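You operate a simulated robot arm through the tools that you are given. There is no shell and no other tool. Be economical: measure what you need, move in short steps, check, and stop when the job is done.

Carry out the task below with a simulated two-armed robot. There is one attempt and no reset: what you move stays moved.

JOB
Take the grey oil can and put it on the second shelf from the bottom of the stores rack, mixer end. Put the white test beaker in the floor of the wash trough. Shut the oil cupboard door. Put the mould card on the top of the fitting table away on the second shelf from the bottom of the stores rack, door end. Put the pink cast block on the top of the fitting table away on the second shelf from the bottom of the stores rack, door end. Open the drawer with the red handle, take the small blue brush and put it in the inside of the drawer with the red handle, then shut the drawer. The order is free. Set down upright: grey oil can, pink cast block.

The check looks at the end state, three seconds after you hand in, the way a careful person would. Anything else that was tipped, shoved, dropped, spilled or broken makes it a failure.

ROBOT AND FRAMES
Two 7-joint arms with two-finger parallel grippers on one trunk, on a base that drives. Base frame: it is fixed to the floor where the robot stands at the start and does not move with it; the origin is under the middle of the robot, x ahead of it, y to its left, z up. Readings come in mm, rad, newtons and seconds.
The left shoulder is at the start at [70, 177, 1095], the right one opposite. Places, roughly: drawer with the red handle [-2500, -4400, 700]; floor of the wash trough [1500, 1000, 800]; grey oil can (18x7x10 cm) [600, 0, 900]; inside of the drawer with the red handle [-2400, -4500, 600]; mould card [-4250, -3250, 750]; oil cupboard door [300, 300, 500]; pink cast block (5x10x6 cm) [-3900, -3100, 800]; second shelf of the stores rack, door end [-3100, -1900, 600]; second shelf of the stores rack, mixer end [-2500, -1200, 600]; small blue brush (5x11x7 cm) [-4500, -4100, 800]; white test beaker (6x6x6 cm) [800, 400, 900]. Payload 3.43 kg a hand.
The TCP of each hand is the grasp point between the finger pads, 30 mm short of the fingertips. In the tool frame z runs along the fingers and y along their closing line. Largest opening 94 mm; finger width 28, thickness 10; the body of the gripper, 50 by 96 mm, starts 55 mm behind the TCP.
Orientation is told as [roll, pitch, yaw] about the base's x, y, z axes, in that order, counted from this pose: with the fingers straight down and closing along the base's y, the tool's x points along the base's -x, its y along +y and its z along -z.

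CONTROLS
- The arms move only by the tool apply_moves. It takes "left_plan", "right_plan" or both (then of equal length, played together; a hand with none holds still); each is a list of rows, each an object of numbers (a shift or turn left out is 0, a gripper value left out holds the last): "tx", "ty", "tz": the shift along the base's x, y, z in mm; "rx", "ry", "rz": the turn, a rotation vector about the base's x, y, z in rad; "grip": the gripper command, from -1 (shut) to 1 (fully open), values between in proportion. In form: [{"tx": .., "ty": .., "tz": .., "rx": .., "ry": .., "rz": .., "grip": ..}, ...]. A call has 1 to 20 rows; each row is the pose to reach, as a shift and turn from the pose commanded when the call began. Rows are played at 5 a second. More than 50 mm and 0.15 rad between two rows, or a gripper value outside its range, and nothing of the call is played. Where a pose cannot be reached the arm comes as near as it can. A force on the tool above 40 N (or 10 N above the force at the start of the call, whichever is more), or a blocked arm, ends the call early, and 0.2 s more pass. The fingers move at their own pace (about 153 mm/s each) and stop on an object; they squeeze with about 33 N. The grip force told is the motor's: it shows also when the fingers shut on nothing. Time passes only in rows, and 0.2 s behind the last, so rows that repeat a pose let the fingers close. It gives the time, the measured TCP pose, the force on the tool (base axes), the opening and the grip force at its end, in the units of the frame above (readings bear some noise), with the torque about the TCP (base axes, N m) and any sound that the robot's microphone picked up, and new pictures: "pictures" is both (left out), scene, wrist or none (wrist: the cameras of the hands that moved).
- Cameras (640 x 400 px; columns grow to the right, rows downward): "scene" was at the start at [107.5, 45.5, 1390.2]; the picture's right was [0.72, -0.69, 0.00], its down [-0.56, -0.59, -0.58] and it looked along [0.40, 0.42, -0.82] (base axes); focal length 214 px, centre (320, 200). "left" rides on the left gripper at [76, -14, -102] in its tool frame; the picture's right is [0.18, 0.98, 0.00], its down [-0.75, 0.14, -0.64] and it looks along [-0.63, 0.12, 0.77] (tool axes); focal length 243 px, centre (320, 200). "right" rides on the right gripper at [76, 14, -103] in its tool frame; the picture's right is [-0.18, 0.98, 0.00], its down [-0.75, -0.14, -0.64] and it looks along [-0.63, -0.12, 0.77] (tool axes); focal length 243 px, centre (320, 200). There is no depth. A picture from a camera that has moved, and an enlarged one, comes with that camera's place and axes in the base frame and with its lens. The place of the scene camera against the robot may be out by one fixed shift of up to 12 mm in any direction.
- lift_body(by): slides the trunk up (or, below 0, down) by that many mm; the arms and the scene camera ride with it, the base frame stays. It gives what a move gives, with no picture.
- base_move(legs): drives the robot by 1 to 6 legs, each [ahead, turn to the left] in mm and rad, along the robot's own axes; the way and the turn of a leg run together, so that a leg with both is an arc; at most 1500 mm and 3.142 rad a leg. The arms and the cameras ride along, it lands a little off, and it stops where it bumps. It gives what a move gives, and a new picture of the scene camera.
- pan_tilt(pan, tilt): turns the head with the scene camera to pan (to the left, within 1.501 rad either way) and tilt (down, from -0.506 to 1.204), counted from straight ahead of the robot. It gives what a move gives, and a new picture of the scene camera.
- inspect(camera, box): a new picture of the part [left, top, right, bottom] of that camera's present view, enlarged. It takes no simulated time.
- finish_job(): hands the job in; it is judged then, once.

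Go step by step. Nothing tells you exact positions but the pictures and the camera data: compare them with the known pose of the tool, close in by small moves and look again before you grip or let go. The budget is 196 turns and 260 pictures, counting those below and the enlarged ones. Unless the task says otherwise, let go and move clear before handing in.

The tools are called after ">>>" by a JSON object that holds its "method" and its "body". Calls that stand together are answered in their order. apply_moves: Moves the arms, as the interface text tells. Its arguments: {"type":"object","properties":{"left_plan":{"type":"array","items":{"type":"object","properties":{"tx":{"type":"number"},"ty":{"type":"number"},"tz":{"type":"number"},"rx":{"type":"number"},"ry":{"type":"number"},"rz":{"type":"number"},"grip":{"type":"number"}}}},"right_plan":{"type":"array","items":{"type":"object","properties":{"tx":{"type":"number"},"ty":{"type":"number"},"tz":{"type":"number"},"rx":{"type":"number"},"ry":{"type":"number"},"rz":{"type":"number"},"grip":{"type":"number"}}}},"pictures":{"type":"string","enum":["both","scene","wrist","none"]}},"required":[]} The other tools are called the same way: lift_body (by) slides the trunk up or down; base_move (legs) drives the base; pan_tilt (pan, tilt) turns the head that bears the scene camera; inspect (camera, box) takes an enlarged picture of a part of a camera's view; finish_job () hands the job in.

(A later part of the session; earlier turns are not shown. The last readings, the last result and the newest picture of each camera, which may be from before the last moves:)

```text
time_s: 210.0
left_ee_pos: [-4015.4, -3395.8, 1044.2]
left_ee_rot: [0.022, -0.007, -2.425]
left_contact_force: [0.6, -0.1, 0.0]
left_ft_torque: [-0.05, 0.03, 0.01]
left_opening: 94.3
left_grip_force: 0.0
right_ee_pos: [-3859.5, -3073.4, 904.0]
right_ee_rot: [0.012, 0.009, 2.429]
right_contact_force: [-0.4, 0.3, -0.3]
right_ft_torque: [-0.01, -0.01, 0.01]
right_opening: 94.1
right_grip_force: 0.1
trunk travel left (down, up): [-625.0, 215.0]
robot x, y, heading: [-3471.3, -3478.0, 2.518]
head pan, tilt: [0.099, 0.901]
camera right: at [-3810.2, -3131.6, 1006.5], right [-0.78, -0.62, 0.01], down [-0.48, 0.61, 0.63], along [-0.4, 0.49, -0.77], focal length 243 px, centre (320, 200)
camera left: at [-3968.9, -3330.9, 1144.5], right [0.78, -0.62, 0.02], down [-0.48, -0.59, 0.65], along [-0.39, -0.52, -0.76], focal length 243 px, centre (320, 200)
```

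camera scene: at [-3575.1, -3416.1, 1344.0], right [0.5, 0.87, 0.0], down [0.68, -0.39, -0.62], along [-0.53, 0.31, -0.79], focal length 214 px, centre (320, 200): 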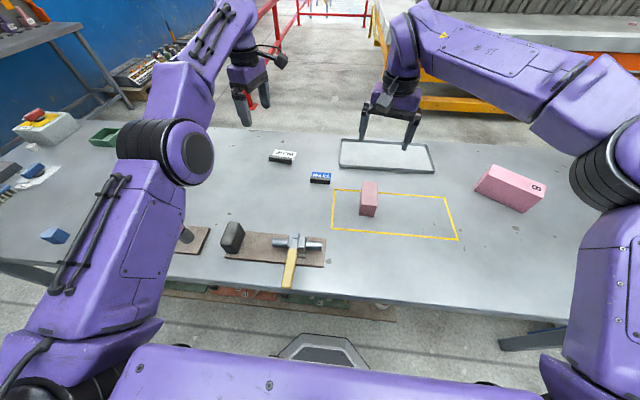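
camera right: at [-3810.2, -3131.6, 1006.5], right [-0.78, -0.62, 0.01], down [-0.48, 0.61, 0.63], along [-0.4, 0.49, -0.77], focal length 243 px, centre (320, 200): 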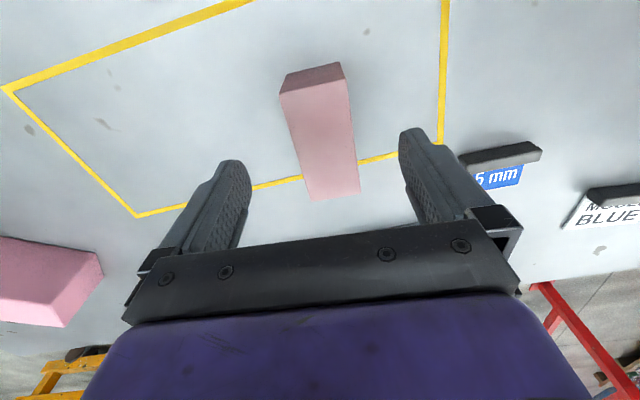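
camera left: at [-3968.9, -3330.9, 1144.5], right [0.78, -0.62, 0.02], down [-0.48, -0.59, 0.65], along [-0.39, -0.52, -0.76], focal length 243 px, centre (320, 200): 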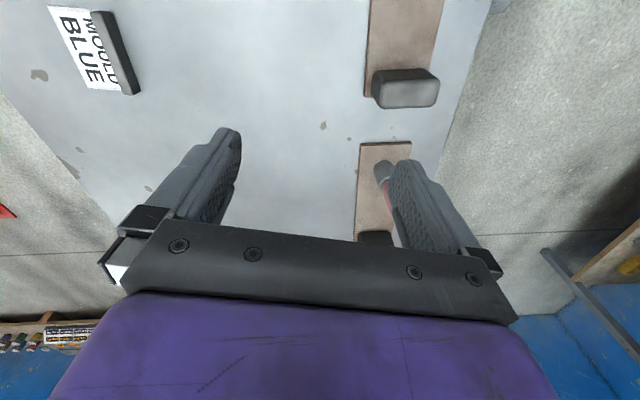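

Block is aligned and centred between the fingers (top ≈835). Descending to grasp.

>>> {"method": "apply_moves", "body": {"right_plan": [{"tz": -40}, {"tz": -75}, {"tz": -95}, {"tz": -95, "grip": -0.2}, {"tz": -95, "grip": -1}, {"tz": -95, "grip": -1}, {"tz": -95, "grip": -1}], "pictures": "wrist"}}

```text
time_s: 211.3
left_ee_pos: [-4013.3, -3395.2, 1045.2]
left_ee_rot: [0.02, -0.009, -2.424]
left_contact_force: [-0.1, 0.0, -0.3]
left_ft_torque: [0.03, 0.01, -0.01]
left_opening: 94.2
left_grip_force: 0.1
right_ee_pos: [-3857.9, -3071.9, 810.1]
right_ee_rot: [0.009, 0.007, 2.423]
right_contact_force: [13.7, 2.1, 19.8]
right_ft_torque: [0.76, -0.66, -0.44]
right_opening: 50.0
right_grip_force: 32.3
trunk travel left (down, up): [-625.0, 215.0]
robot x, y, heading: [-3467.3, -3478.5, 2.512]
head pan, tilt: [0.099, 0.901]
stopped in row 6 (right hand): the force on the tool passed its limit (the readings are from after the stop); the commanded pose is now the measured one
camera right: at [-3808.1, -3131.2, 913.3], right [-0.79, -0.62, 0.01], down [-0.47, 0.61, 0.64], along [-0.4, 0.5, -0.77], focal length 243 px, centre (320, 200)
```

right: 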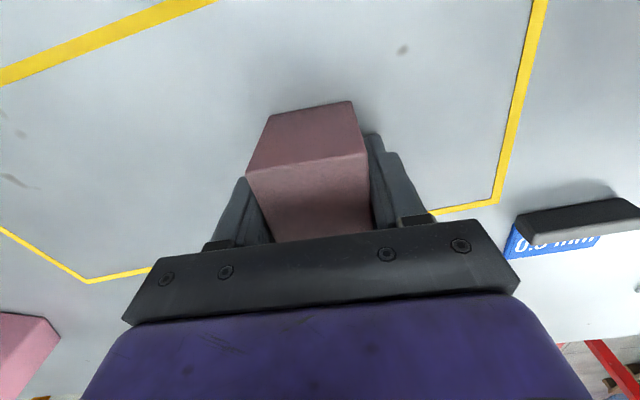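

Gripped at 50 mm. Lifting.

>>> {"method": "apply_moves", "body": {"right_plan": [{"tz": 10}, {"tz": 30}, {"tz": 70}, {"tz": 115}, {"tz": 160}, {"tz": 205}], "pictures": "wrist"}}

```text
time_s: 212.7
left_ee_pos: [-4016.0, -3393.6, 1043.4]
left_ee_rot: [0.023, -0.006, -2.425]
left_contact_force: [0.4, -0.4, -1.2]
left_ft_torque: [0.02, 0.04, 0.0]
left_opening: 94.0
left_grip_force: 0.0
right_ee_pos: [-3857.8, -3071.4, 1012.2]
right_ee_rot: [0.008, 0.009, 2.427]
right_contact_force: [0.0, 0.0, -3.4]
right_ft_torque: [-0.03, 0.0, 0.0]
right_opening: 50.3
right_grip_force: 33.2
trunk travel left (down, up): [-625.0, 215.0]
robot x, y, heading: [-3469.9, -3480.8, 2.513]
head pan, tilt: [0.099, 0.901]
camera right: at [-3808.5, -3130.6, 1115.6], right [-0.78, -0.62, 0.01], down [-0.48, 0.61, 0.63], along [-0.4, 0.49, -0.77], focal length 243 px, centre (320, 200)
```

right: 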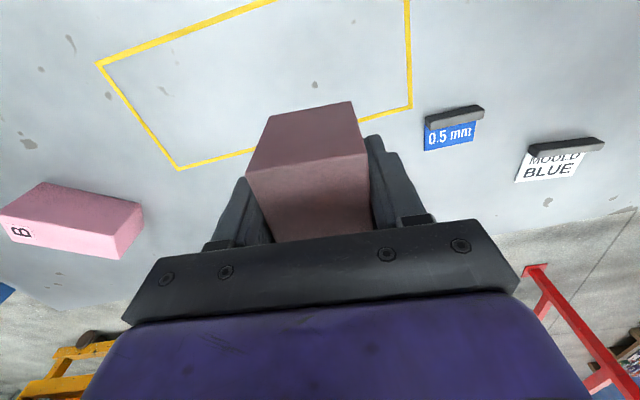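

The block is secure. Raising the trunk so everything clears the tables, and driving around the table's left end.

>>> {"method": "lift_body", "body": {"by": 200}}

>>> {"method": "base_move", "body": {"legs": [[-400, 0], [0, 1.57], [1400, 0]]}}

>>> {"method": "pan_tilt", "body": {"pan": -0.6, "tilt": 0.6}}

```text
time_s: 214.8
left_ee_pos: [-4016.4, -3394.1, 1244.0]
left_ee_rot: [0.023, -0.005, -2.423]
left_contact_force: [0.6, -1.7, -0.2]
left_ft_torque: [-0.01, 0.01, -0.02]
left_opening: 93.9
left_grip_force: 0.0
right_ee_pos: [-3857.8, -3069.6, 1212.1]
right_ee_rot: [0.01, 0.009, 2.426]
right_contact_force: [-0.1, 0.0, -3.1]
right_ft_torque: [-0.05, -0.03, 0.01]
right_opening: 50.1
right_grip_force: 33.1
trunk travel left (down, up): [-825.0, 15.0]
robot x, y, heading: [-3472.1, -3482.5, 2.519]
head pan, tilt: [0.099, 0.901]
```

```text
time_s: 227.7
left_ee_pos: [-4079.0, -5378.8, 1244.3]
left_ee_rot: [0.024, -0.006, -0.87]
left_contact_force: [-0.8, 0.2, -0.1]
left_ft_torque: [-0.02, -0.01, -0.03]
left_opening: 94.0
left_grip_force: 0.0
right_ee_pos: [-4401.2, -5216.8, 1211.2]
right_ee_rot: [0.01, 0.009, -2.302]
right_contact_force: [-0.3, -0.2, -2.0]
right_ft_torque: [0.03, 0.01, -0.01]
right_opening: 50.1
right_grip_force: 32.6
trunk travel left (down, up): [-825.0, 15.0]
robot x, y, heading: [-3987.4, -4834.3, -2.214]
head pan, tilt: [0.099, 0.901]
camera scene: at [-4048.9, -4947.6, 1544.4], right [-0.86, 0.52, 0.0], down [0.4, 0.67, -0.62], along [-0.32, -0.53, -0.78], focal length 214 px, centre (320, 200)
```

scene: 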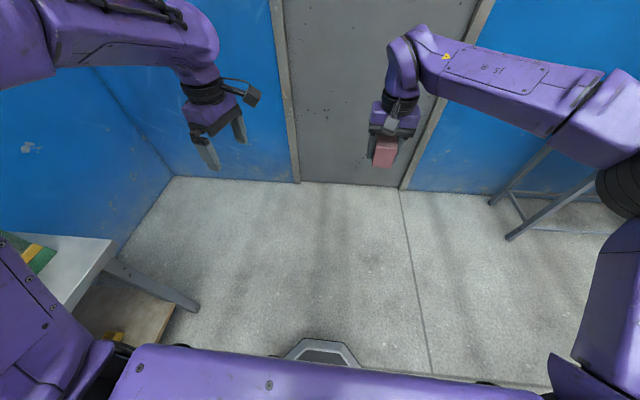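

```text
time_s: 228.8
left_ee_pos: [-4081.0, -5380.8, 1243.5]
left_ee_rot: [0.024, -0.006, -0.87]
left_contact_force: [0.2, -0.7, 1.2]
left_ft_torque: [0.02, 0.0, 0.02]
left_opening: 94.0
left_grip_force: 0.0
right_ee_pos: [-4401.0, -5216.3, 1210.8]
right_ee_rot: [0.011, 0.009, -2.303]
right_contact_force: [0.4, 0.9, -3.5]
right_ft_torque: [0.06, -0.05, -0.02]
right_opening: 50.4
right_grip_force: 32.8
trunk travel left (down, up): [-825.0, 15.0]
robot x, y, heading: [-3987.6, -4838.3, -2.216]
head pan, tilt: [-0.6, 0.6]
camera scene: at [-4093.8, -4911.9, 1569.1], right [-0.32, 0.95, 0.0], down [0.54, 0.18, -0.82], along [-0.78, -0.27, -0.57], focal length 214 px, centre (320, 200)
```

scene: 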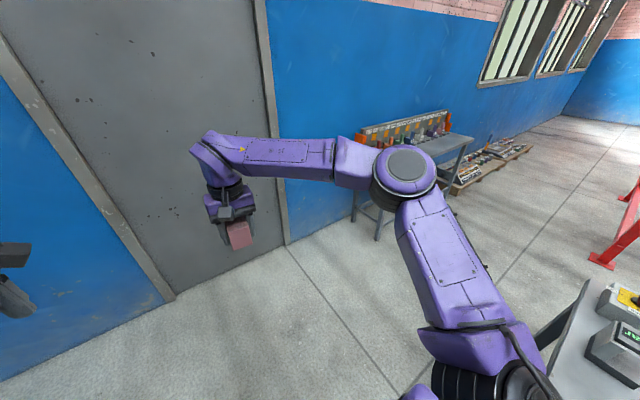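

The wall is about 1.5 m ahead; there's enough room. Going 250 mm further, turning right and driving past the table's end.

>>> {"method": "base_move", "body": {"legs": [[250, 0], [0, -1.57], [1000, 0]]}}

>>> {"method": "pan_tilt", "body": {"pan": -0.5, "tilt": 0.6}}

```text
time_s: 239.1
left_ee_pos: [-5458.3, -4354.9, 1244.2]
left_ee_rot: [0.026, -0.005, -2.445]
left_contact_force: [-0.5, 0.2, -0.2]
left_ft_torque: [0.02, 0.03, 0.0]
left_opening: 94.0
left_grip_force: 0.0
right_ee_pos: [-5292.8, -4034.2, 1211.8]
right_ee_rot: [0.011, 0.01, 2.408]
right_contact_force: [1.0, -0.2, -2.7]
right_ft_torque: [-0.04, 0.01, -0.01]
right_opening: 50.4
right_grip_force: 32.6
trunk travel left (down, up): [-825.0, 15.0]
robot x, y, heading: [-4914.8, -4447.5, 2.498]
head pan, tilt: [-0.6, 0.6]
camera scene: at [-4975.4, -4343.3, 1569.2], right [0.95, 0.32, 0.0], down [0.18, -0.54, -0.83], along [-0.26, 0.78, -0.56], focal length 214 px, centre (320, 200)
```

scene: 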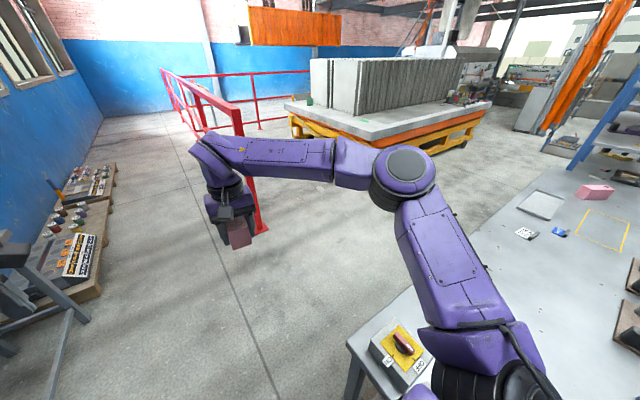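

```text
time_s: 239.8
left_ee_pos: [-5458.8, -4355.2, 1244.0]
left_ee_rot: [0.024, -0.004, -2.443]
left_contact_force: [-0.8, 0.6, 0.5]
left_ft_torque: [0.0, -0.02, 0.03]
left_opening: 93.9
left_grip_force: 0.0
right_ee_pos: [-5293.9, -4034.7, 1210.8]
right_ee_rot: [0.01, 0.009, 2.406]
right_contact_force: [-0.5, 0.0, -2.7]
right_ft_torque: [-0.04, -0.06, 0.0]
right_opening: 50.5
right_grip_force: 33.2
trunk travel left (down, up): [-825.0, 15.0]
robot x, y, heading: [-4913.9, -4451.3, 2.499]
head pan, tilt: [-0.499, 0.6]
camera scene: at [-4984.5, -4346.0, 1569.1], right [0.91, 0.41, 0.0], down [0.23, -0.51, -0.82], along [-0.34, 0.75, -0.57], focal length 214 px, centre (320, 200)
```

scene: 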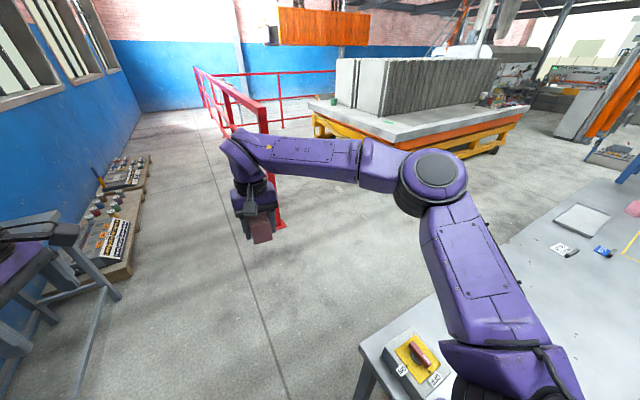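

Path behind the table is clear (rail well beyond). Driving to the rear side and facing the table.

>>> {"method": "base_move", "body": {"legs": [[720, 0], [0, -1.57], [1235, 0], [0, -1.56]]}}

>>> {"method": "pan_tilt", "body": {"pan": 0.1, "tilt": 0.9}}

```text
time_s: 257.3
left_ee_pos: [-4183.8, -3136.4, 1243.5]
left_ee_rot: [0.024, -0.006, 0.671]
left_contact_force: [-0.2, 0.5, 0.4]
left_ft_torque: [-0.02, -0.02, 0.02]
left_opening: 94.0
left_grip_force: 0.0
right_ee_pos: [-4356.6, -3451.3, 1211.9]
right_ee_rot: [0.008, 0.007, -0.759]
right_contact_force: [-0.1, -0.6, -2.5]
right_ft_torque: [0.04, 0.05, 0.03]
right_opening: 50.2
right_grip_force: 32.8
trunk travel left (down, up): [-825.0, 15.0]
robot x, y, heading: [-4725.0, -3026.2, -0.668]
head pan, tilt: [-0.499, 0.6]
camera scene: at [-4643.3, -3147.0, 1569.2], right [-0.92, -0.39, 0.0], down [-0.22, 0.52, -0.82], along [0.32, -0.76, -0.57], focal length 214 px, centre (320, 200)
```

scene: 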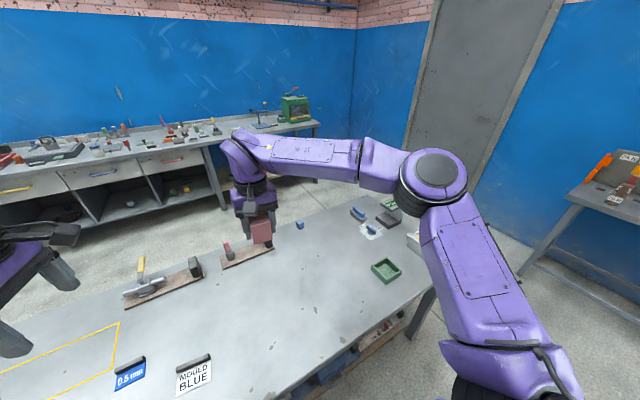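

```text
time_s: 258.3
left_ee_pos: [-4184.3, -3137.0, 1244.3]
left_ee_rot: [0.025, -0.005, 0.675]
left_contact_force: [0.5, 1.1, 0.4]
left_ft_torque: [-0.02, -0.01, -0.01]
left_opening: 94.0
left_grip_force: 0.1
right_ee_pos: [-4358.0, -3453.2, 1210.0]
right_ee_rot: [0.01, 0.009, -0.759]
right_contact_force: [-0.3, -0.1, -2.2]
right_ft_torque: [0.04, 0.05, 0.0]
right_opening: 50.3
right_grip_force: 32.8
trunk travel left (down, up): [-825.0, 15.0]
robot x, y, heading: [-4725.9, -3027.0, -0.673]
head pan, tilt: [0.099, 0.901]
camera scene: at [-4614.6, -3106.8, 1544.4], right [-0.54, -0.84, 0.0], down [-0.66, 0.42, -0.62], along [0.52, -0.34, -0.78], focal length 214 px, centre (320, 200)
```

scene: 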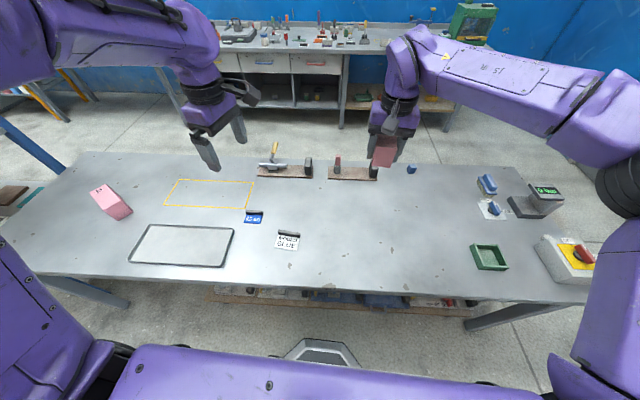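

From here the card is at [-4208,-3219], 525 mm ahead of me on the left: easy. Lowering and moving the left hand above it.

>>> {"method": "lift_body", "body": {"by": -200}}

>>> {"method": "apply_moves", "body": {"left_plan": [{"tx": -8, "ty": -27, "tz": -30}, {"tx": -16, "ty": -54, "tz": -60}, {"tx": -24, "ty": -82, "tz": -90}, {"tx": -24, "ty": -82, "tz": -130}], "pictures": "wrist"}}

```text
time_s: 260.5
left_ee_pos: [-4185.0, -3135.4, 1043.6]
left_ee_rot: [0.024, -0.004, 0.673]
left_contact_force: [0.5, -0.2, -0.7]
left_ft_torque: [0.0, 0.01, 0.03]
left_opening: 94.3
left_grip_force: 0.0
right_ee_pos: [-4357.5, -3451.8, 1010.6]
right_ee_rot: [0.01, 0.009, -0.759]
right_contact_force: [-0.7, 0.3, -2.9]
right_ft_torque: [0.02, 0.02, -0.03]
right_opening: 49.9
right_grip_force: 33.0
trunk travel left (down, up): [-625.0, 215.0]
robot x, y, heading: [-4727.4, -3026.5, -0.674]
head pan, tilt: [0.099, 0.901]
```

```text
time_s: 261.5
left_ee_pos: [-4206.8, -3218.3, 914.6]
left_ee_rot: [0.024, -0.004, 0.673]
left_contact_force: [-0.2, 0.1, -0.5]
left_ft_torque: [-0.02, 0.02, -0.01]
left_opening: 94.0
left_grip_force: 0.1
right_ee_pos: [-4356.2, -3452.1, 1010.7]
right_ee_rot: [0.009, 0.009, -0.76]
right_contact_force: [0.1, 0.6, -3.3]
right_ft_torque: [0.04, 0.03, -0.01]
right_opening: 50.4
right_grip_force: 33.0
trunk travel left (down, up): [-625.0, 215.0]
robot x, y, heading: [-4723.4, -3027.4, -0.668]
head pan, tilt: [0.099, 0.901]
camera left: at [-4255.6, -3278.6, 1013.7], right [-0.76, 0.65, 0.02], down [0.51, 0.57, 0.65], along [0.41, 0.5, -0.76], focal length 243 px, centre (320, 200)
```

left: 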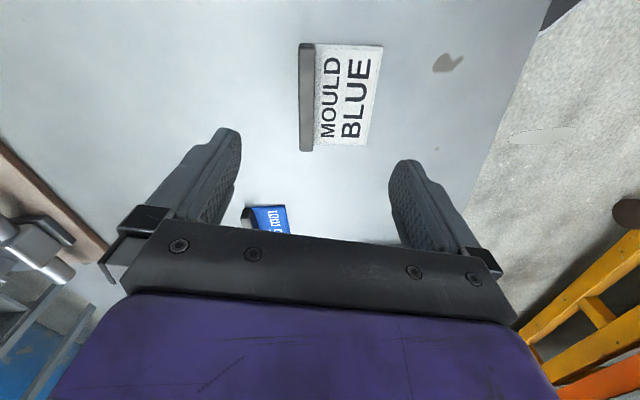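

The card is about 70 mm across; I'll align, descend most of the way, and look at its profile.

>>> {"method": "apply_moves", "body": {"left_plan": [{"tx": -8, "ty": 4, "tz": -20, "rz": 0.07}, {"tx": -17, "ty": 8, "tz": -50, "rz": 0.14}, {"tx": -17, "ty": 8, "tz": -75, "rz": 0.14}], "pictures": "wrist"}}

>>> {"method": "inspect", "body": {"camera": "scene", "box": [230, 200, 350, 270]}}

```text
time_s: 262.3
left_ee_pos: [-4224.8, -3209.4, 835.7]
left_ee_rot: [0.025, -0.004, 0.812]
left_contact_force: [-0.1, -0.8, -0.6]
left_ft_torque: [-0.03, 0.01, 0.0]
left_opening: 94.1
left_grip_force: 0.1
right_ee_pos: [-4355.8, -3452.4, 1012.1]
right_ee_rot: [0.007, 0.009, -0.758]
right_contact_force: [0.9, 0.1, -3.0]
right_ft_torque: [0.05, 0.07, -0.03]
right_opening: 50.3
right_grip_force: 32.6
trunk travel left (down, up): [-625.0, 215.0]
robot x, y, heading: [-4725.4, -3028.6, -0.671]
head pan, tilt: [0.099, 0.901]
camera left: at [-4266.4, -3277.2, 935.3], right [-0.84, 0.54, 0.02], down [0.42, 0.63, 0.65], along [0.34, 0.56, -0.76], focal length 243 px, centre (320, 200)
```

left: 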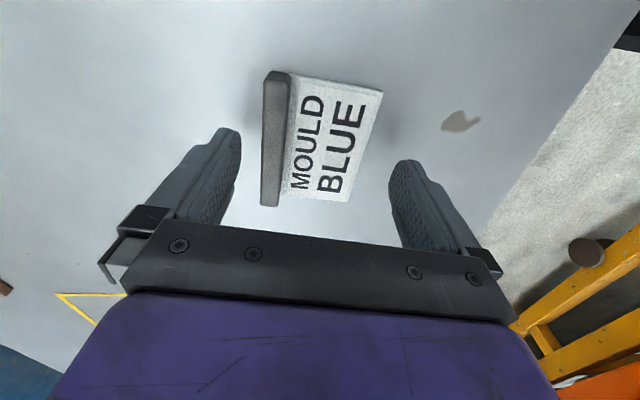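

```text
5.33 times, centred on (290, 235) of scene
camera zoom: at [-4614.0, -3107.1, 1344.3], right [-0.54, -0.84, 0.0], down [-0.66, 0.42, -0.62], along [0.52, -0.34, -0.78], focal length 1144 px, centre (480, 13)
```

zoom: 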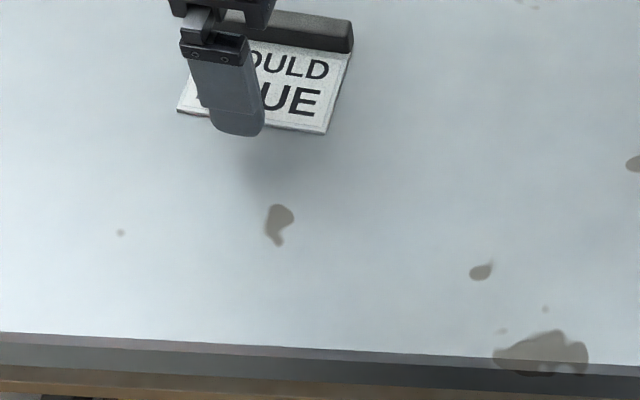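

Centred. Descending the last bit in small steps until the tips are at the table.

>>> {"method": "apply_moves", "body": {"left_plan": [{"tx": 4, "ty": 1, "tz": -12, "rz": 0.09}, {"tx": 4, "ty": 1, "tz": -20, "rz": 0.09}, {"tx": 4, "ty": 1, "tz": -24, "rz": 0.09}, {"tx": 4, "ty": 1, "tz": -27, "rz": 0.09}, {"tx": 4, "ty": 1, "tz": -29, "rz": 0.09}], "pictures": "wrist"}}

```text
time_s: 263.5
left_ee_pos: [-4220.8, -3209.4, 809.8]
left_ee_rot: [0.021, -0.006, 0.905]
left_contact_force: [-0.9, 1.1, 10.4]
left_ft_torque: [-0.45, -0.36, 0.0]
left_opening: 93.5
left_grip_force: 0.0
right_ee_pos: [-4358.5, -3451.7, 1013.1]
right_ee_rot: [0.01, 0.008, -0.76]
right_contact_force: [-0.9, 0.0, -2.4]
right_ft_torque: [0.04, 0.0, -0.02]
right_opening: 50.2
right_grip_force: 32.8
trunk travel left (down, up): [-625.0, 215.0]
robot x, y, heading: [-4730.1, -3027.5, -0.674]
head pan, tilt: [0.099, 0.901]
camera left: at [-4256.0, -3279.4, 911.2], right [-0.89, 0.46, 0.02], down [0.36, 0.67, 0.65], along [0.29, 0.58, -0.76], focal length 243 px, centre (320, 200)
```

left: 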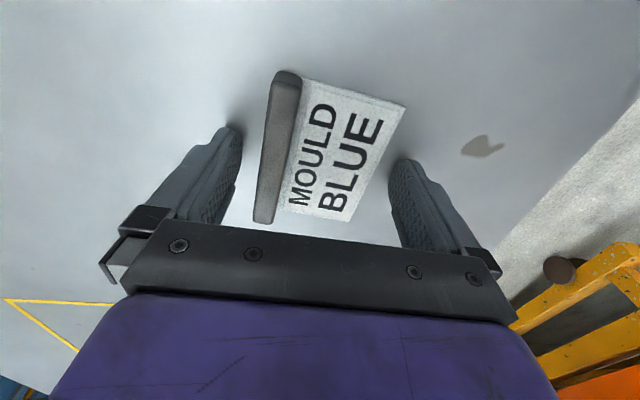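

Tips on the table (z≈780). Raising 1.5 mm and closing.

>>> {"method": "apply_moves", "body": {"left_plan": [{"tz": 1.5}, {"tz": 1.5, "grip": 0.6}, {"tz": 1.5, "grip": 0.3}, {"tz": 1.5, "grip": -1}, {"tz": 1.5, "grip": -1}, {"tz": 1.5, "grip": -1}], "pictures": "wrist"}}

```text
time_s: 264.9
left_ee_pos: [-4220.4, -3209.4, 811.3]
left_ee_rot: [0.024, -0.006, 0.903]
left_contact_force: [-0.6, -0.6, 2.3]
left_ft_torque: [-0.14, -0.1, 0.0]
left_opening: 70.3
left_grip_force: 33.3
right_ee_pos: [-4356.8, -3452.2, 1011.0]
right_ee_rot: [0.01, 0.009, -0.76]
right_contact_force: [0.1, -0.1, -2.3]
right_ft_torque: [0.05, 0.04, 0.02]
right_opening: 50.3
right_grip_force: 33.3
trunk travel left (down, up): [-625.0, 215.0]
robot x, y, heading: [-4727.1, -3030.3, -0.672]
head pan, tilt: [0.099, 0.901]
camera left: at [-4255.7, -3279.3, 911.2], right [-0.89, 0.46, 0.02], down [0.37, 0.67, 0.65], along [0.29, 0.58, -0.76], focal length 243 px, centre (320, 200)
```

left: 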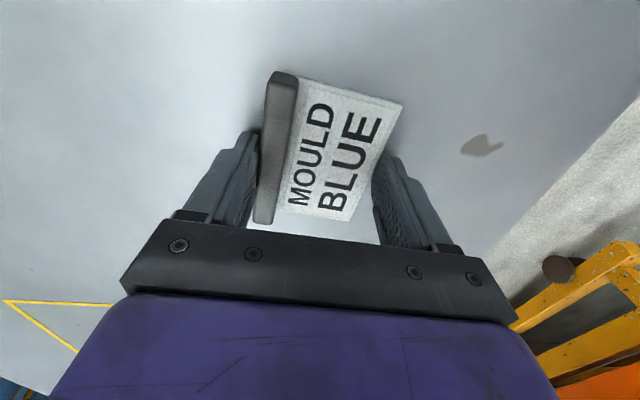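

Gripped across its 70 mm width. Lifting carefully.

>>> {"method": "apply_moves", "body": {"left_plan": [{"tz": 5}, {"tz": 15}, {"tz": 35}, {"tz": 75}, {"tz": 120}, {"tz": 165}, {"tz": 200}], "pictures": "wrist"}}

```text
time_s: 266.5
left_ee_pos: [-4221.3, -3210.5, 1012.0]
left_ee_rot: [0.025, -0.005, 0.903]
left_contact_force: [0.2, -0.3, -0.3]
left_ft_torque: [0.01, 0.0, 0.01]
left_opening: 69.5
left_grip_force: 33.5
right_ee_pos: [-4358.1, -3451.8, 1011.0]
right_ee_rot: [0.011, 0.009, -0.76]
right_contact_force: [-0.1, 0.1, -2.9]
right_ft_torque: [0.01, 0.03, -0.04]
right_opening: 50.2
right_grip_force: 33.0
trunk travel left (down, up): [-625.0, 215.0]
robot x, y, heading: [-4727.5, -3027.2, -0.672]
head pan, tilt: [0.099, 0.901]
camera left: at [-4256.0, -3279.6, 1111.8], right [-0.89, 0.46, 0.02], down [0.37, 0.67, 0.65], along [0.29, 0.58, -0.76], focal length 243 px, centre (320, 200)
```

left: 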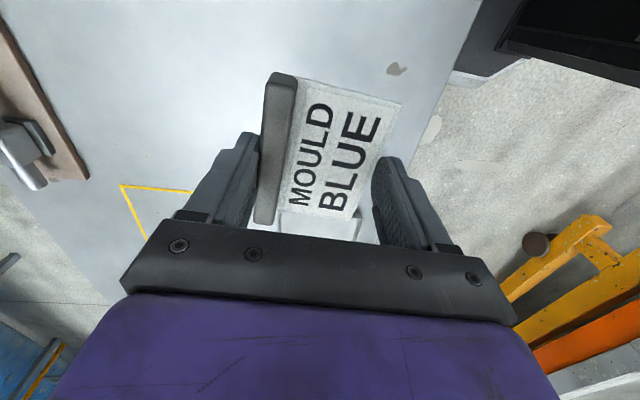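

Both items held. The rack can be approached from this rear side too. Backing off and driving along to the rack's door-end bay.

>>> {"method": "base_move", "body": {"legs": [[-330, 0], [0, 1.612], [1500, 0], [330, 0], [0, -1.57]]}}

>>> {"method": "pan_tilt", "body": {"pan": 0.0, "tilt": 0.6}}

```text
time_s: 285.2
left_ee_pos: [-3422.3, -1492.3, 1011.3]
left_ee_rot: [0.025, -0.007, 0.951]
left_contact_force: [-1.1, -0.7, -0.6]
left_ft_torque: [0.02, 0.02, -0.03]
left_opening: 68.7
left_grip_force: 33.2
right_ee_pos: [-3546.9, -1739.9, 1011.7]
right_ee_rot: [0.009, 0.009, -0.711]
right_contact_force: [0.2, -0.8, -3.0]
right_ft_torque: [0.07, 0.02, 0.01]
right_opening: 50.1
right_grip_force: 32.7
trunk travel left (down, up): [-625.0, 215.0]
robot x, y, heading: [-3933.8, -1333.2, -0.619]
head pan, tilt: [0.099, 0.901]
camera scene: at [-3821.6, -1408.4, 1344.4], right [-0.5, -0.87, 0.0], down [-0.68, 0.39, -0.62], along [0.54, -0.31, -0.78], focal length 214 px, centre (320, 200)
```

scene: 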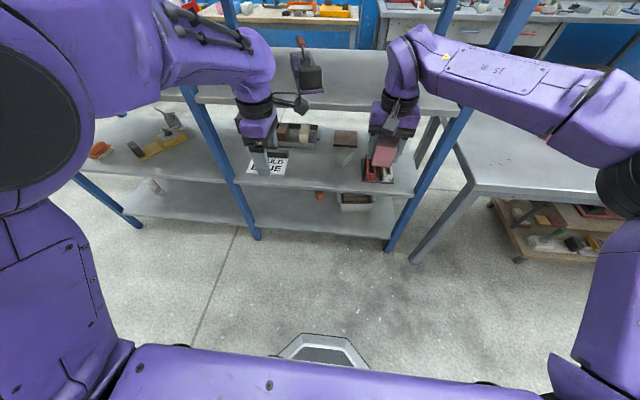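

```text
time_s: 286.0
left_ee_pos: [-3422.6, -1491.9, 1010.7]
left_ee_rot: [0.025, -0.004, 0.952]
left_contact_force: [-0.2, -0.3, -0.2]
left_ft_torque: [-0.01, -0.03, 0.02]
left_opening: 68.7
left_grip_force: 33.2
right_ee_pos: [-3546.9, -1740.8, 1011.6]
right_ee_rot: [0.009, 0.008, -0.711]
right_contact_force: [-0.2, -0.6, -1.9]
right_ft_torque: [0.01, 0.06, 0.02]
right_opening: 50.4
right_grip_force: 33.2
trunk travel left (down, up): [-625.0, 215.0]
robot x, y, heading: [-3937.4, -1334.1, -0.622]
head pan, tilt: [0.0, 0.6]
camera scene: at [-3815.1, -1422.0, 1369.1], right [-0.58, -0.81, 0.0], down [-0.46, 0.33, -0.82], along [0.67, -0.48, -0.57], focal length 214 px, centre (320, 200)
```

scene: 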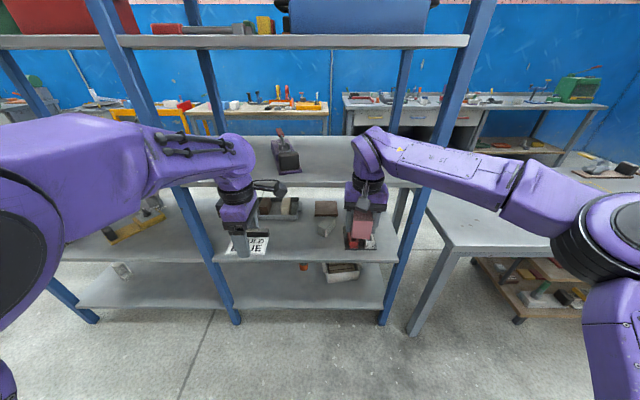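

I'm behind the door-end bay. Zooming in on shelf 2 to find free space.

>>> {"method": "inspect", "body": {"camera": "scene", "box": [200, 170, 420, 310]}}

>>> {"method": "inspect", "body": {"camera": "right", "box": [0, 0, 640, 400]}}

```text
2.86 times, centred on (310, 240) of scene
camera zoom: at [-3815.1, -1422.0, 1369.1], right [-0.58, -0.81, 0.0], down [-0.46, 0.33, -0.82], along [0.67, -0.48, -0.57], focal length 613 px, centre (349, 86)
```

zoom: 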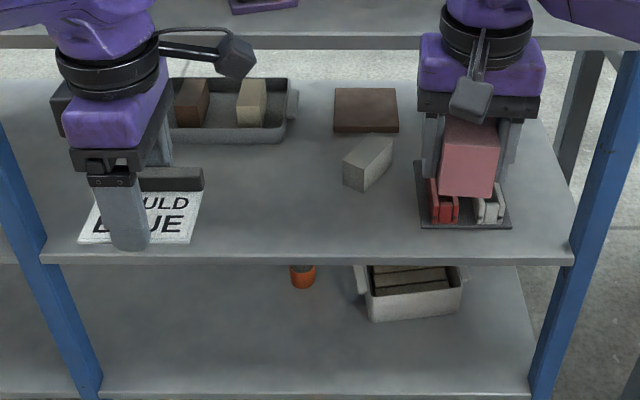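

```text
1.00 times, centred on (320, 200) of right
camera zoom: at [-3594.5, -1681.2, 1114.6], right [0.78, 0.62, 0.01], down [0.48, -0.61, 0.63], along [0.4, -0.49, -0.77], focal length 243 px, centre (320, 200)
```

zoom: 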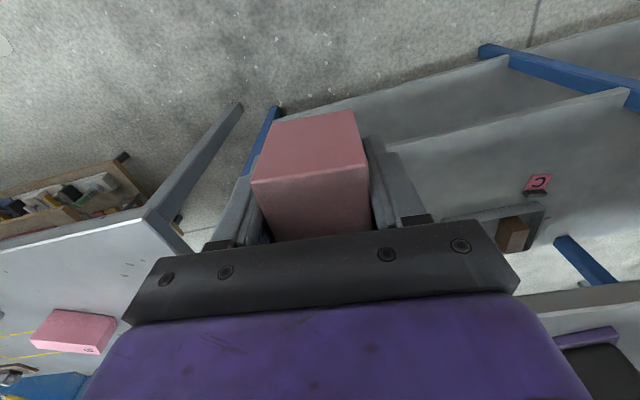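

Free space on shelf 2: along the rear edge around a=1150–1350 mm. I'll retract the hands, lower to shelf-gap height, and approach shifted slightly left.

>>> {"method": "apply_moves", "body": {"left_plan": [{"tx": -29, "ty": 21}, {"tx": -58, "ty": 42}, {"tx": -88, "ty": 63}, {"tx": -117, "ty": 84}, {"tx": -146, "ty": 105}, {"tx": -146, "ty": 105}], "right_plan": [{"tx": -36, "ty": 14}, {"tx": -73, "ty": 27}, {"tx": -109, "ty": 41}, {"tx": -145, "ty": 55}, {"tx": -182, "ty": 68}, {"tx": -218, "ty": 82}], "pictures": "none"}}

>>> {"method": "lift_body", "body": {"by": -330}}

>>> {"method": "base_move", "body": {"legs": [[0, 0.4], [330, 0], [0, -0.4]]}}

```text
time_s: 287.4
left_ee_pos: [-3569.9, -1389.0, 1009.5]
left_ee_rot: [0.025, -0.007, 0.948]
left_contact_force: [1.0, 0.4, -0.5]
left_ft_torque: [0.01, -0.03, 0.01]
left_opening: 68.4
left_grip_force: 33.0
left hand out of reach, approached as far as the arm can: row 5, 6
right_ee_pos: [-3767.7, -1659.5, 1012.6]
right_ee_rot: [0.012, 0.008, -0.713]
right_contact_force: [-0.6, -0.2, -3.2]
right_ft_torque: [0.06, 0.02, 0.03]
right_opening: 50.0
right_grip_force: 33.6
trunk travel left (down, up): [-625.0, 215.0]
robot x, y, heading: [-3930.3, -1333.0, -0.622]
head pan, tilt: [0.0, 0.6]
```

```text
time_s: 290.7
left_ee_pos: [-3568.3, -1388.6, 680.1]
left_ee_rot: [0.027, -0.006, 0.949]
left_contact_force: [0.9, -0.3, 0.2]
left_ft_torque: [0.0, 0.03, -0.02]
left_opening: 68.6
left_grip_force: 32.9
right_ee_pos: [-3765.8, -1658.9, 682.5]
right_ee_rot: [0.008, 0.009, -0.709]
right_contact_force: [0.5, 0.4, -3.3]
right_ft_torque: [0.05, 0.04, -0.01]
right_opening: 50.3
right_grip_force: 32.7
trunk travel left (down, up): [-295.0, 545.0]
robot x, y, heading: [-3934.0, -1332.6, -0.624]
head pan, tilt: [0.0, 0.6]
```

```text
time_s: 295.3
left_ee_pos: [-3244.9, -1458.9, 680.4]
left_ee_rot: [0.026, -0.006, 0.956]
left_contact_force: [-0.1, -0.8, 0.4]
left_ft_torque: [-0.01, -0.01, -0.04]
left_opening: 68.5
left_grip_force: 33.0
right_ee_pos: [-3441.4, -1729.4, 681.3]
right_ee_rot: [0.009, 0.009, -0.703]
right_contact_force: [0.4, -0.6, -2.6]
right_ft_torque: [0.05, 0.05, -0.01]
right_opening: 50.0
right_grip_force: 33.1
trunk travel left (down, up): [-295.0, 545.0]
robot x, y, heading: [-3611.3, -1407.5, -0.616]
head pan, tilt: [0.0, 0.6]
camera scene: at [-3492.2, -1493.5, 1039.2], right [-0.58, -0.82, 0.0], down [-0.46, 0.33, -0.82], along [0.67, -0.48, -0.57], focal length 214 px, centre (320, 200)
```

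scene: 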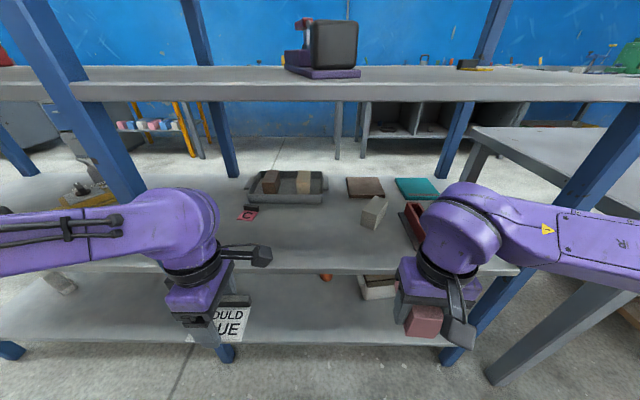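

The bay is in view; a pink "C" card lies at a≈1017, deeper in. Right hand first: taking the block to a≈1320, 65 mm inside the rear edge.

>>> {"method": "apply_moves", "body": {"right_plan": [{"tx": 38, "ty": 7}, {"tx": 76, "ty": 14}, {"tx": 114, "ty": -6}, {"tx": 152, "ty": -22}, {"tx": 190, "ty": -38}, {"tx": 228, "ty": -54}, {"tx": 264, "ty": -69}]}}

```text
time_s: 296.9
left_ee_pos: [-3243.4, -1457.8, 679.2]
left_ee_rot: [0.026, -0.004, 0.954]
left_contact_force: [-0.2, -0.1, -0.3]
left_ft_torque: [0.04, 0.02, 0.03]
left_opening: 68.6
left_grip_force: 32.7
right_ee_pos: [-3176.6, -1797.5, 679.9]
right_ee_rot: [0.009, 0.009, -0.703]
right_contact_force: [0.0, 0.2, -2.4]
right_ft_torque: [0.04, 0.06, -0.01]
right_opening: 50.3
right_grip_force: 33.1
trunk travel left (down, up): [-295.0, 545.0]
robot x, y, heading: [-3611.5, -1408.2, -0.618]
head pan, tilt: [0.0, 0.6]
camera scene: at [-3491.2, -1493.2, 1039.0], right [-0.58, -0.82, 0.0], down [-0.46, 0.33, -0.82], along [0.67, -0.48, -0.57], focal length 214 px, centre (320, 200)
camera right: at [-3224.4, -1738.3, 784.2], right [0.78, 0.63, 0.01], down [0.48, -0.6, 0.63], along [0.4, -0.49, -0.77], focal length 243 px, centre (320, 200)
```

scene: 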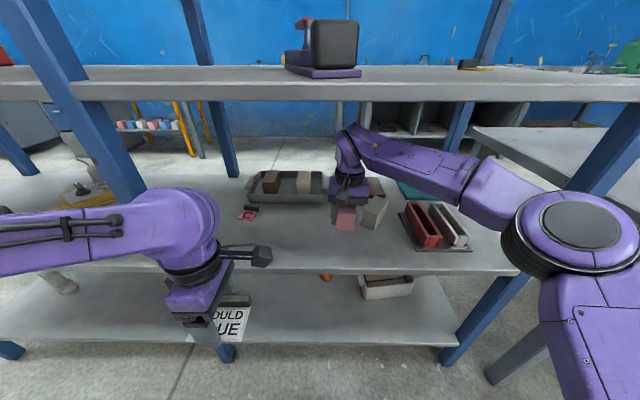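
right: 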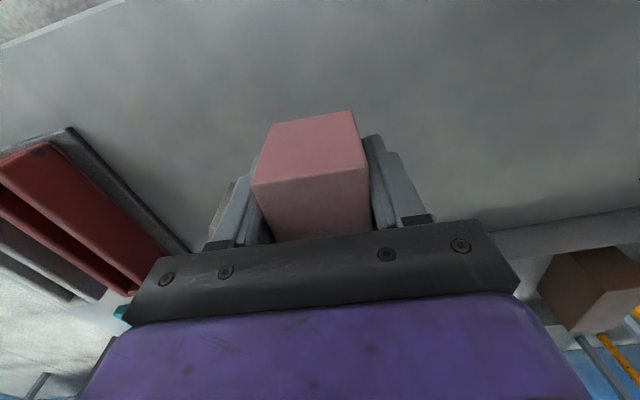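

Close to the grey block on one side, so I'll shift 30 mm away from it and then lower.

>>> {"method": "apply_moves", "body": {"right_plan": [{"tx": 9, "ty": 13}, {"tx": 19, "ty": 26}, {"tx": 19, "ty": 26, "tz": -20}, {"tx": 19, "ty": 26, "tz": -34}, {"tx": 19, "ty": 26, "tz": -40}, {"tx": 19, "ty": 26, "tz": -44}, {"tx": 19, "ty": 26, "tz": -48}, {"tx": 19, "ty": 26, "tz": -51}], "pictures": "wrist"}}

```text
time_s: 298.7
left_ee_pos: [-3244.7, -1459.8, 680.1]
left_ee_rot: [0.026, -0.006, 0.954]
left_contact_force: [0.0, -0.3, -0.6]
left_ft_torque: [-0.01, 0.01, 0.04]
left_opening: 68.6
left_grip_force: 33.3
right_ee_pos: [-3158.3, -1772.4, 631.7]
right_ee_rot: [0.009, 0.009, -0.703]
right_contact_force: [0.7, 0.3, -2.8]
right_ft_torque: [0.02, 0.06, 0.01]
right_opening: 50.7
right_grip_force: 33.1
trunk travel left (down, up): [-295.0, 545.0]
robot x, y, heading: [-3610.0, -1402.9, -0.611]
head pan, tilt: [0.0, 0.6]
camera right: at [-3205.5, -1713.6, 735.2], right [0.78, 0.63, 0.01], down [0.48, -0.6, 0.63], along [0.4, -0.49, -0.77], focal length 243 px, centre (320, 200)
```

right: 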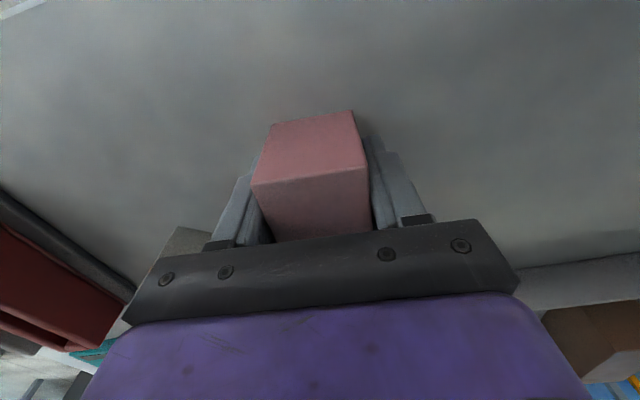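

>>> {"method": "apply_moves", "body": {"right_plan": [{"tz": -4}, {"tz": -8}, {"tz": -11}, {"tz": -14}, {"tz": -17}, {"tz": -20}], "pictures": "none"}}

```text
time_s: 299.4
left_ee_pos: [-3246.4, -1458.2, 680.5]
left_ee_rot: [0.023, -0.005, 0.955]
left_contact_force: [0.6, -0.4, -1.0]
left_ft_torque: [0.05, 0.02, 0.02]
left_opening: 68.2
left_grip_force: 33.2
right_ee_pos: [-3157.6, -1772.5, 631.2]
right_ee_rot: [0.016, -0.004, -0.709]
right_contact_force: [-7.7, 3.1, 17.8]
right_ft_torque: [-0.02, 0.9, -0.32]
right_opening: 50.2
right_grip_force: 33.2
trunk travel left (down, up): [-295.0, 545.0]
robot x, y, heading: [-3611.2, -1408.0, -0.616]
head pan, tilt: [0.0, 0.6]
stopped in row 3 (right hand): the force on the tool passed its limit (the readings are from after the stop); the commanded pose is now the measured one
```

The block is on the shelf. Releasing with a modest opening, then rising straight up and withdrawing.

>>> {"method": "apply_moves", "body": {"right_plan": [{"tz": 1}, {"tz": 1, "grip": 0.4}, {"tz": 1, "grip": 0.6}, {"tz": 6, "grip": 0.6}, {"tz": 25}, {"tz": 50}, {"tz": 75}]}}

```text
time_s: 301.0
left_ee_pos: [-3245.1, -1457.9, 679.5]
left_ee_rot: [0.027, -0.004, 0.955]
left_contact_force: [-0.3, -0.3, -0.6]
left_ft_torque: [0.04, 0.0, 0.02]
left_opening: 68.4
left_grip_force: 33.3
right_ee_pos: [-3155.6, -1772.4, 701.0]
right_ee_rot: [0.014, 0.0, -0.707]
right_contact_force: [-0.2, -0.2, 0.2]
right_ft_torque: [-0.01, -0.01, 0.01]
right_opening: 75.1
right_grip_force: 0.1
trunk travel left (down, up): [-295.0, 545.0]
robot x, y, heading: [-3615.2, -1405.1, -0.614]
head pan, tilt: [0.0, 0.6]
camera scene: at [-3492.1, -1492.8, 1039.2], right [-0.58, -0.82, 0.0], down [-0.46, 0.33, -0.83], along [0.67, -0.48, -0.56], focal length 214 px, centre (320, 200)
camera right: at [-3204.0, -1714.0, 804.8], right [0.78, 0.63, 0.01], down [0.48, -0.6, 0.64], along [0.41, -0.49, -0.77], focal length 243 px, centre (320, 200)
```

scene: 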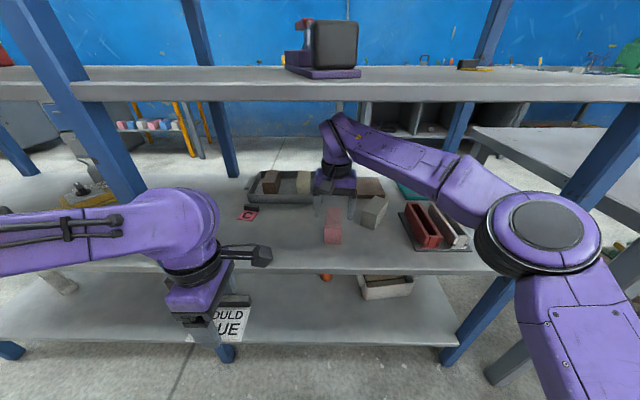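
right: 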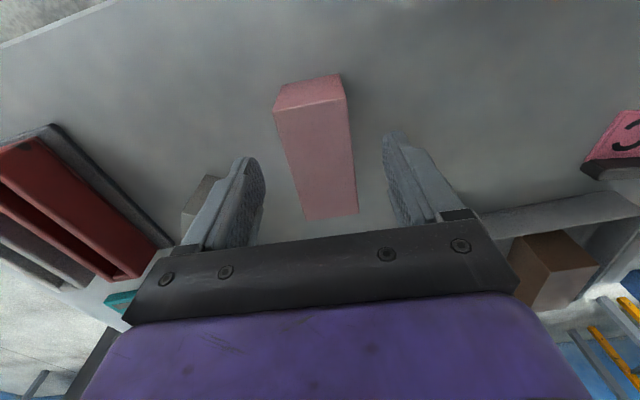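

Block released upright. Withdrawing the right hand.

>>> {"method": "apply_moves", "body": {"right_plan": [{"tx": -34, "ty": 24}, {"tx": -68, "ty": 48}, {"tx": -102, "ty": 72}, {"tx": -136, "ty": 97}, {"tx": -170, "ty": 100}, {"tx": -210, "ty": 100}, {"tx": -245, "ty": 90}]}}

```text
time_s: 302.6
left_ee_pos: [-3245.1, -1458.2, 679.9]
left_ee_rot: [0.025, -0.006, 0.953]
left_contact_force: [-0.4, 0.5, -0.5]
left_ft_torque: [0.0, 0.01, -0.05]
left_opening: 68.3
left_grip_force: 33.2
right_ee_pos: [-3400.0, -1683.5, 700.9]
right_ee_rot: [0.016, -0.001, -0.706]
right_contact_force: [0.0, -1.0, -1.0]
right_ft_torque: [0.02, -0.05, 0.02]
right_opening: 75.4
right_grip_force: 0.1
trunk travel left (down, up): [-295.0, 545.0]
robot x, y, heading: [-3616.3, -1406.5, -0.62]
head pan, tilt: [0.0, 0.6]
camera scene: at [-3492.6, -1493.4, 1039.2], right [-0.58, -0.82, 0.0], down [-0.46, 0.33, -0.83], along [0.67, -0.48, -0.56], focal length 214 px, centre (320, 200)
camera right: at [-3448.9, -1624.9, 804.0], right [0.78, 0.63, 0.02], down [0.48, -0.6, 0.64], along [0.41, -0.49, -0.77], focal length 243 px, centre (320, 200)
```

scene: 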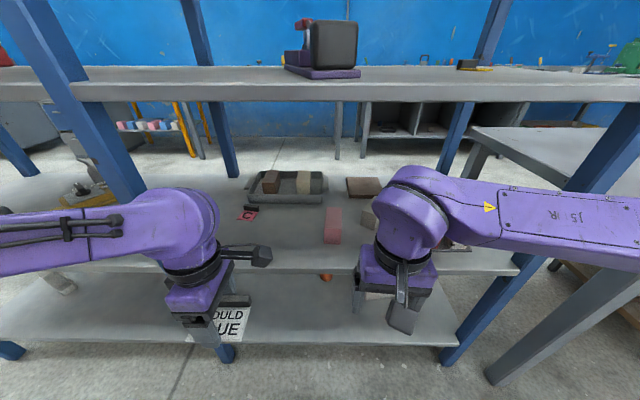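
right: 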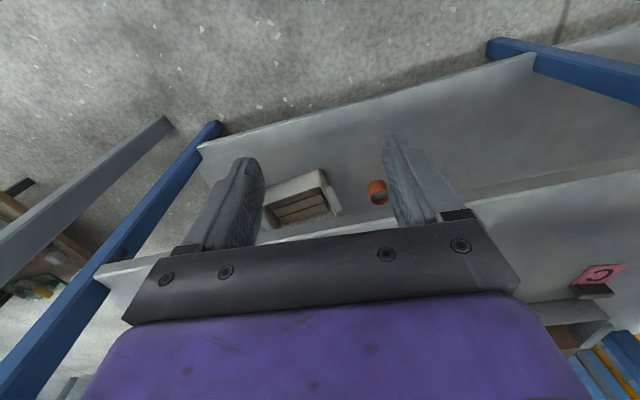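

Block stands upright. Now the left hand takes the card in to a≈1160, near the rear edge.

>>> {"method": "apply_moves", "body": {"left_plan": [{"tx": 26, "ty": -34}, {"tx": 52, "ty": -69}, {"tx": 78, "ty": -103}, {"tx": 105, "ty": -138}, {"tx": 131, "ty": -172}, {"tx": 157, "ty": -207}]}}

```text
time_s: 304.0
left_ee_pos: [-3088.4, -1665.8, 679.2]
left_ee_rot: [0.025, -0.005, 0.956]
left_contact_force: [0.3, -0.5, 0.9]
left_ft_torque: [-0.01, 0.0, 0.03]
left_opening: 68.5
left_grip_force: 32.9
right_ee_pos: [-3399.5, -1683.2, 701.2]
right_ee_rot: [0.016, 0.002, -0.707]
right_contact_force: [-0.3, -0.3, -0.4]
right_ft_torque: [0.01, 0.0, 0.01]
right_opening: 75.2
right_grip_force: 0.1
trunk travel left (down, up): [-295.0, 545.0]
robot x, y, heading: [-3613.6, -1406.9, -0.616]
head pan, tilt: [0.0, 0.6]
camera scene: at [-3491.6, -1493.7, 1039.1], right [-0.58, -0.82, 0.0], down [-0.46, 0.33, -0.82], along [0.67, -0.48, -0.57], focal length 214 px, centre (320, 200)
camera left: at [-3119.1, -1737.4, 778.9], right [-0.91, 0.42, 0.03], down [0.33, 0.68, 0.65], along [0.25, 0.6, -0.76], focal length 243 px, centre (320, 200)
```

scene: 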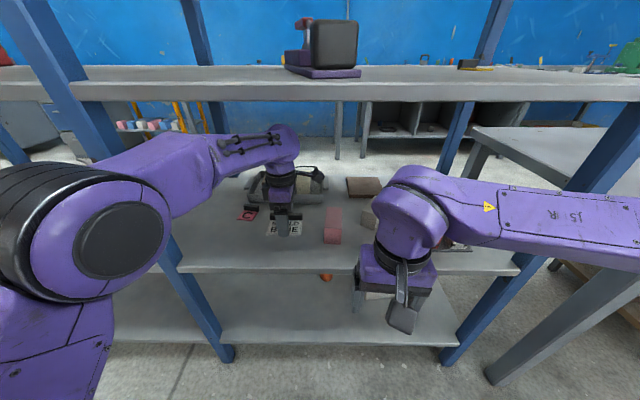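
left: 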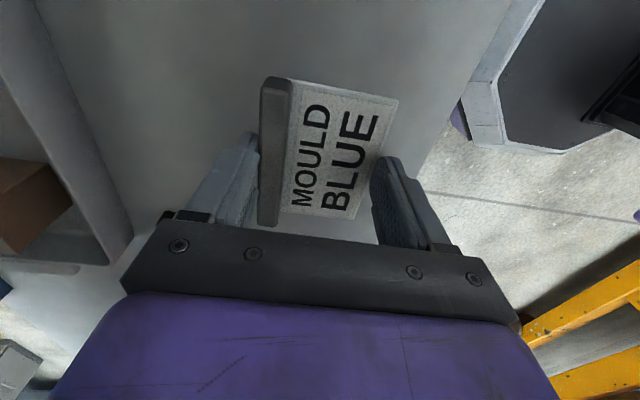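

Well inside the edge. Lowering the card to the shelf.

>>> {"method": "apply_moves", "body": {"left_plan": [{"tz": -20}, {"tz": -36}, {"tz": -43}, {"tz": -47}, {"tz": -50}, {"tz": -53}, {"tz": -56}], "pictures": "wrist"}}

```text
time_s: 305.7
left_ee_pos: [-3087.9, -1665.8, 630.1]
left_ee_rot: [0.007, -0.003, 0.955]
left_contact_force: [1.6, -0.3, 17.4]
left_ft_torque: [0.5, 0.3, -0.09]
left_opening: 68.6
left_grip_force: 33.3
right_ee_pos: [-3400.5, -1684.0, 701.2]
right_ee_rot: [0.015, -0.002, -0.708]
right_contact_force: [-0.2, -0.1, -0.7]
right_ft_torque: [0.0, -0.02, -0.01]
right_opening: 75.1
right_grip_force: 0.2
trunk travel left (down, up): [-295.0, 545.0]
robot x, y, heading: [-3615.9, -1407.8, -0.614]
head pan, tilt: [0.0, 0.6]
stopped in row 7 (left hand): the force on the tool passed its limit (the readings are from after the stop); the commanded pose is now the measured one
camera left: at [-3118.7, -1736.4, 731.1], right [-0.91, 0.42, 0.01], down [0.32, 0.69, 0.64], along [0.26, 0.59, -0.77], focal length 243 px, centre (320, 200)
```

left: 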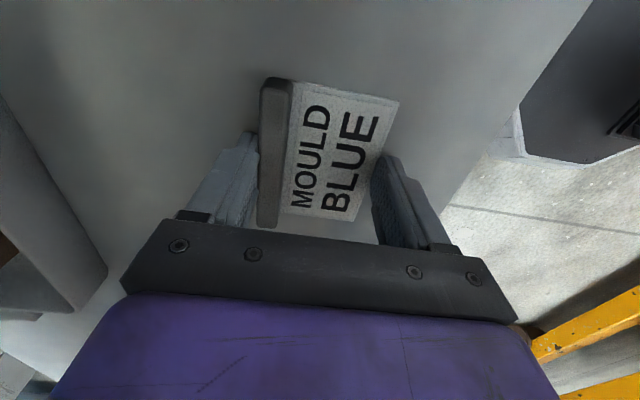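

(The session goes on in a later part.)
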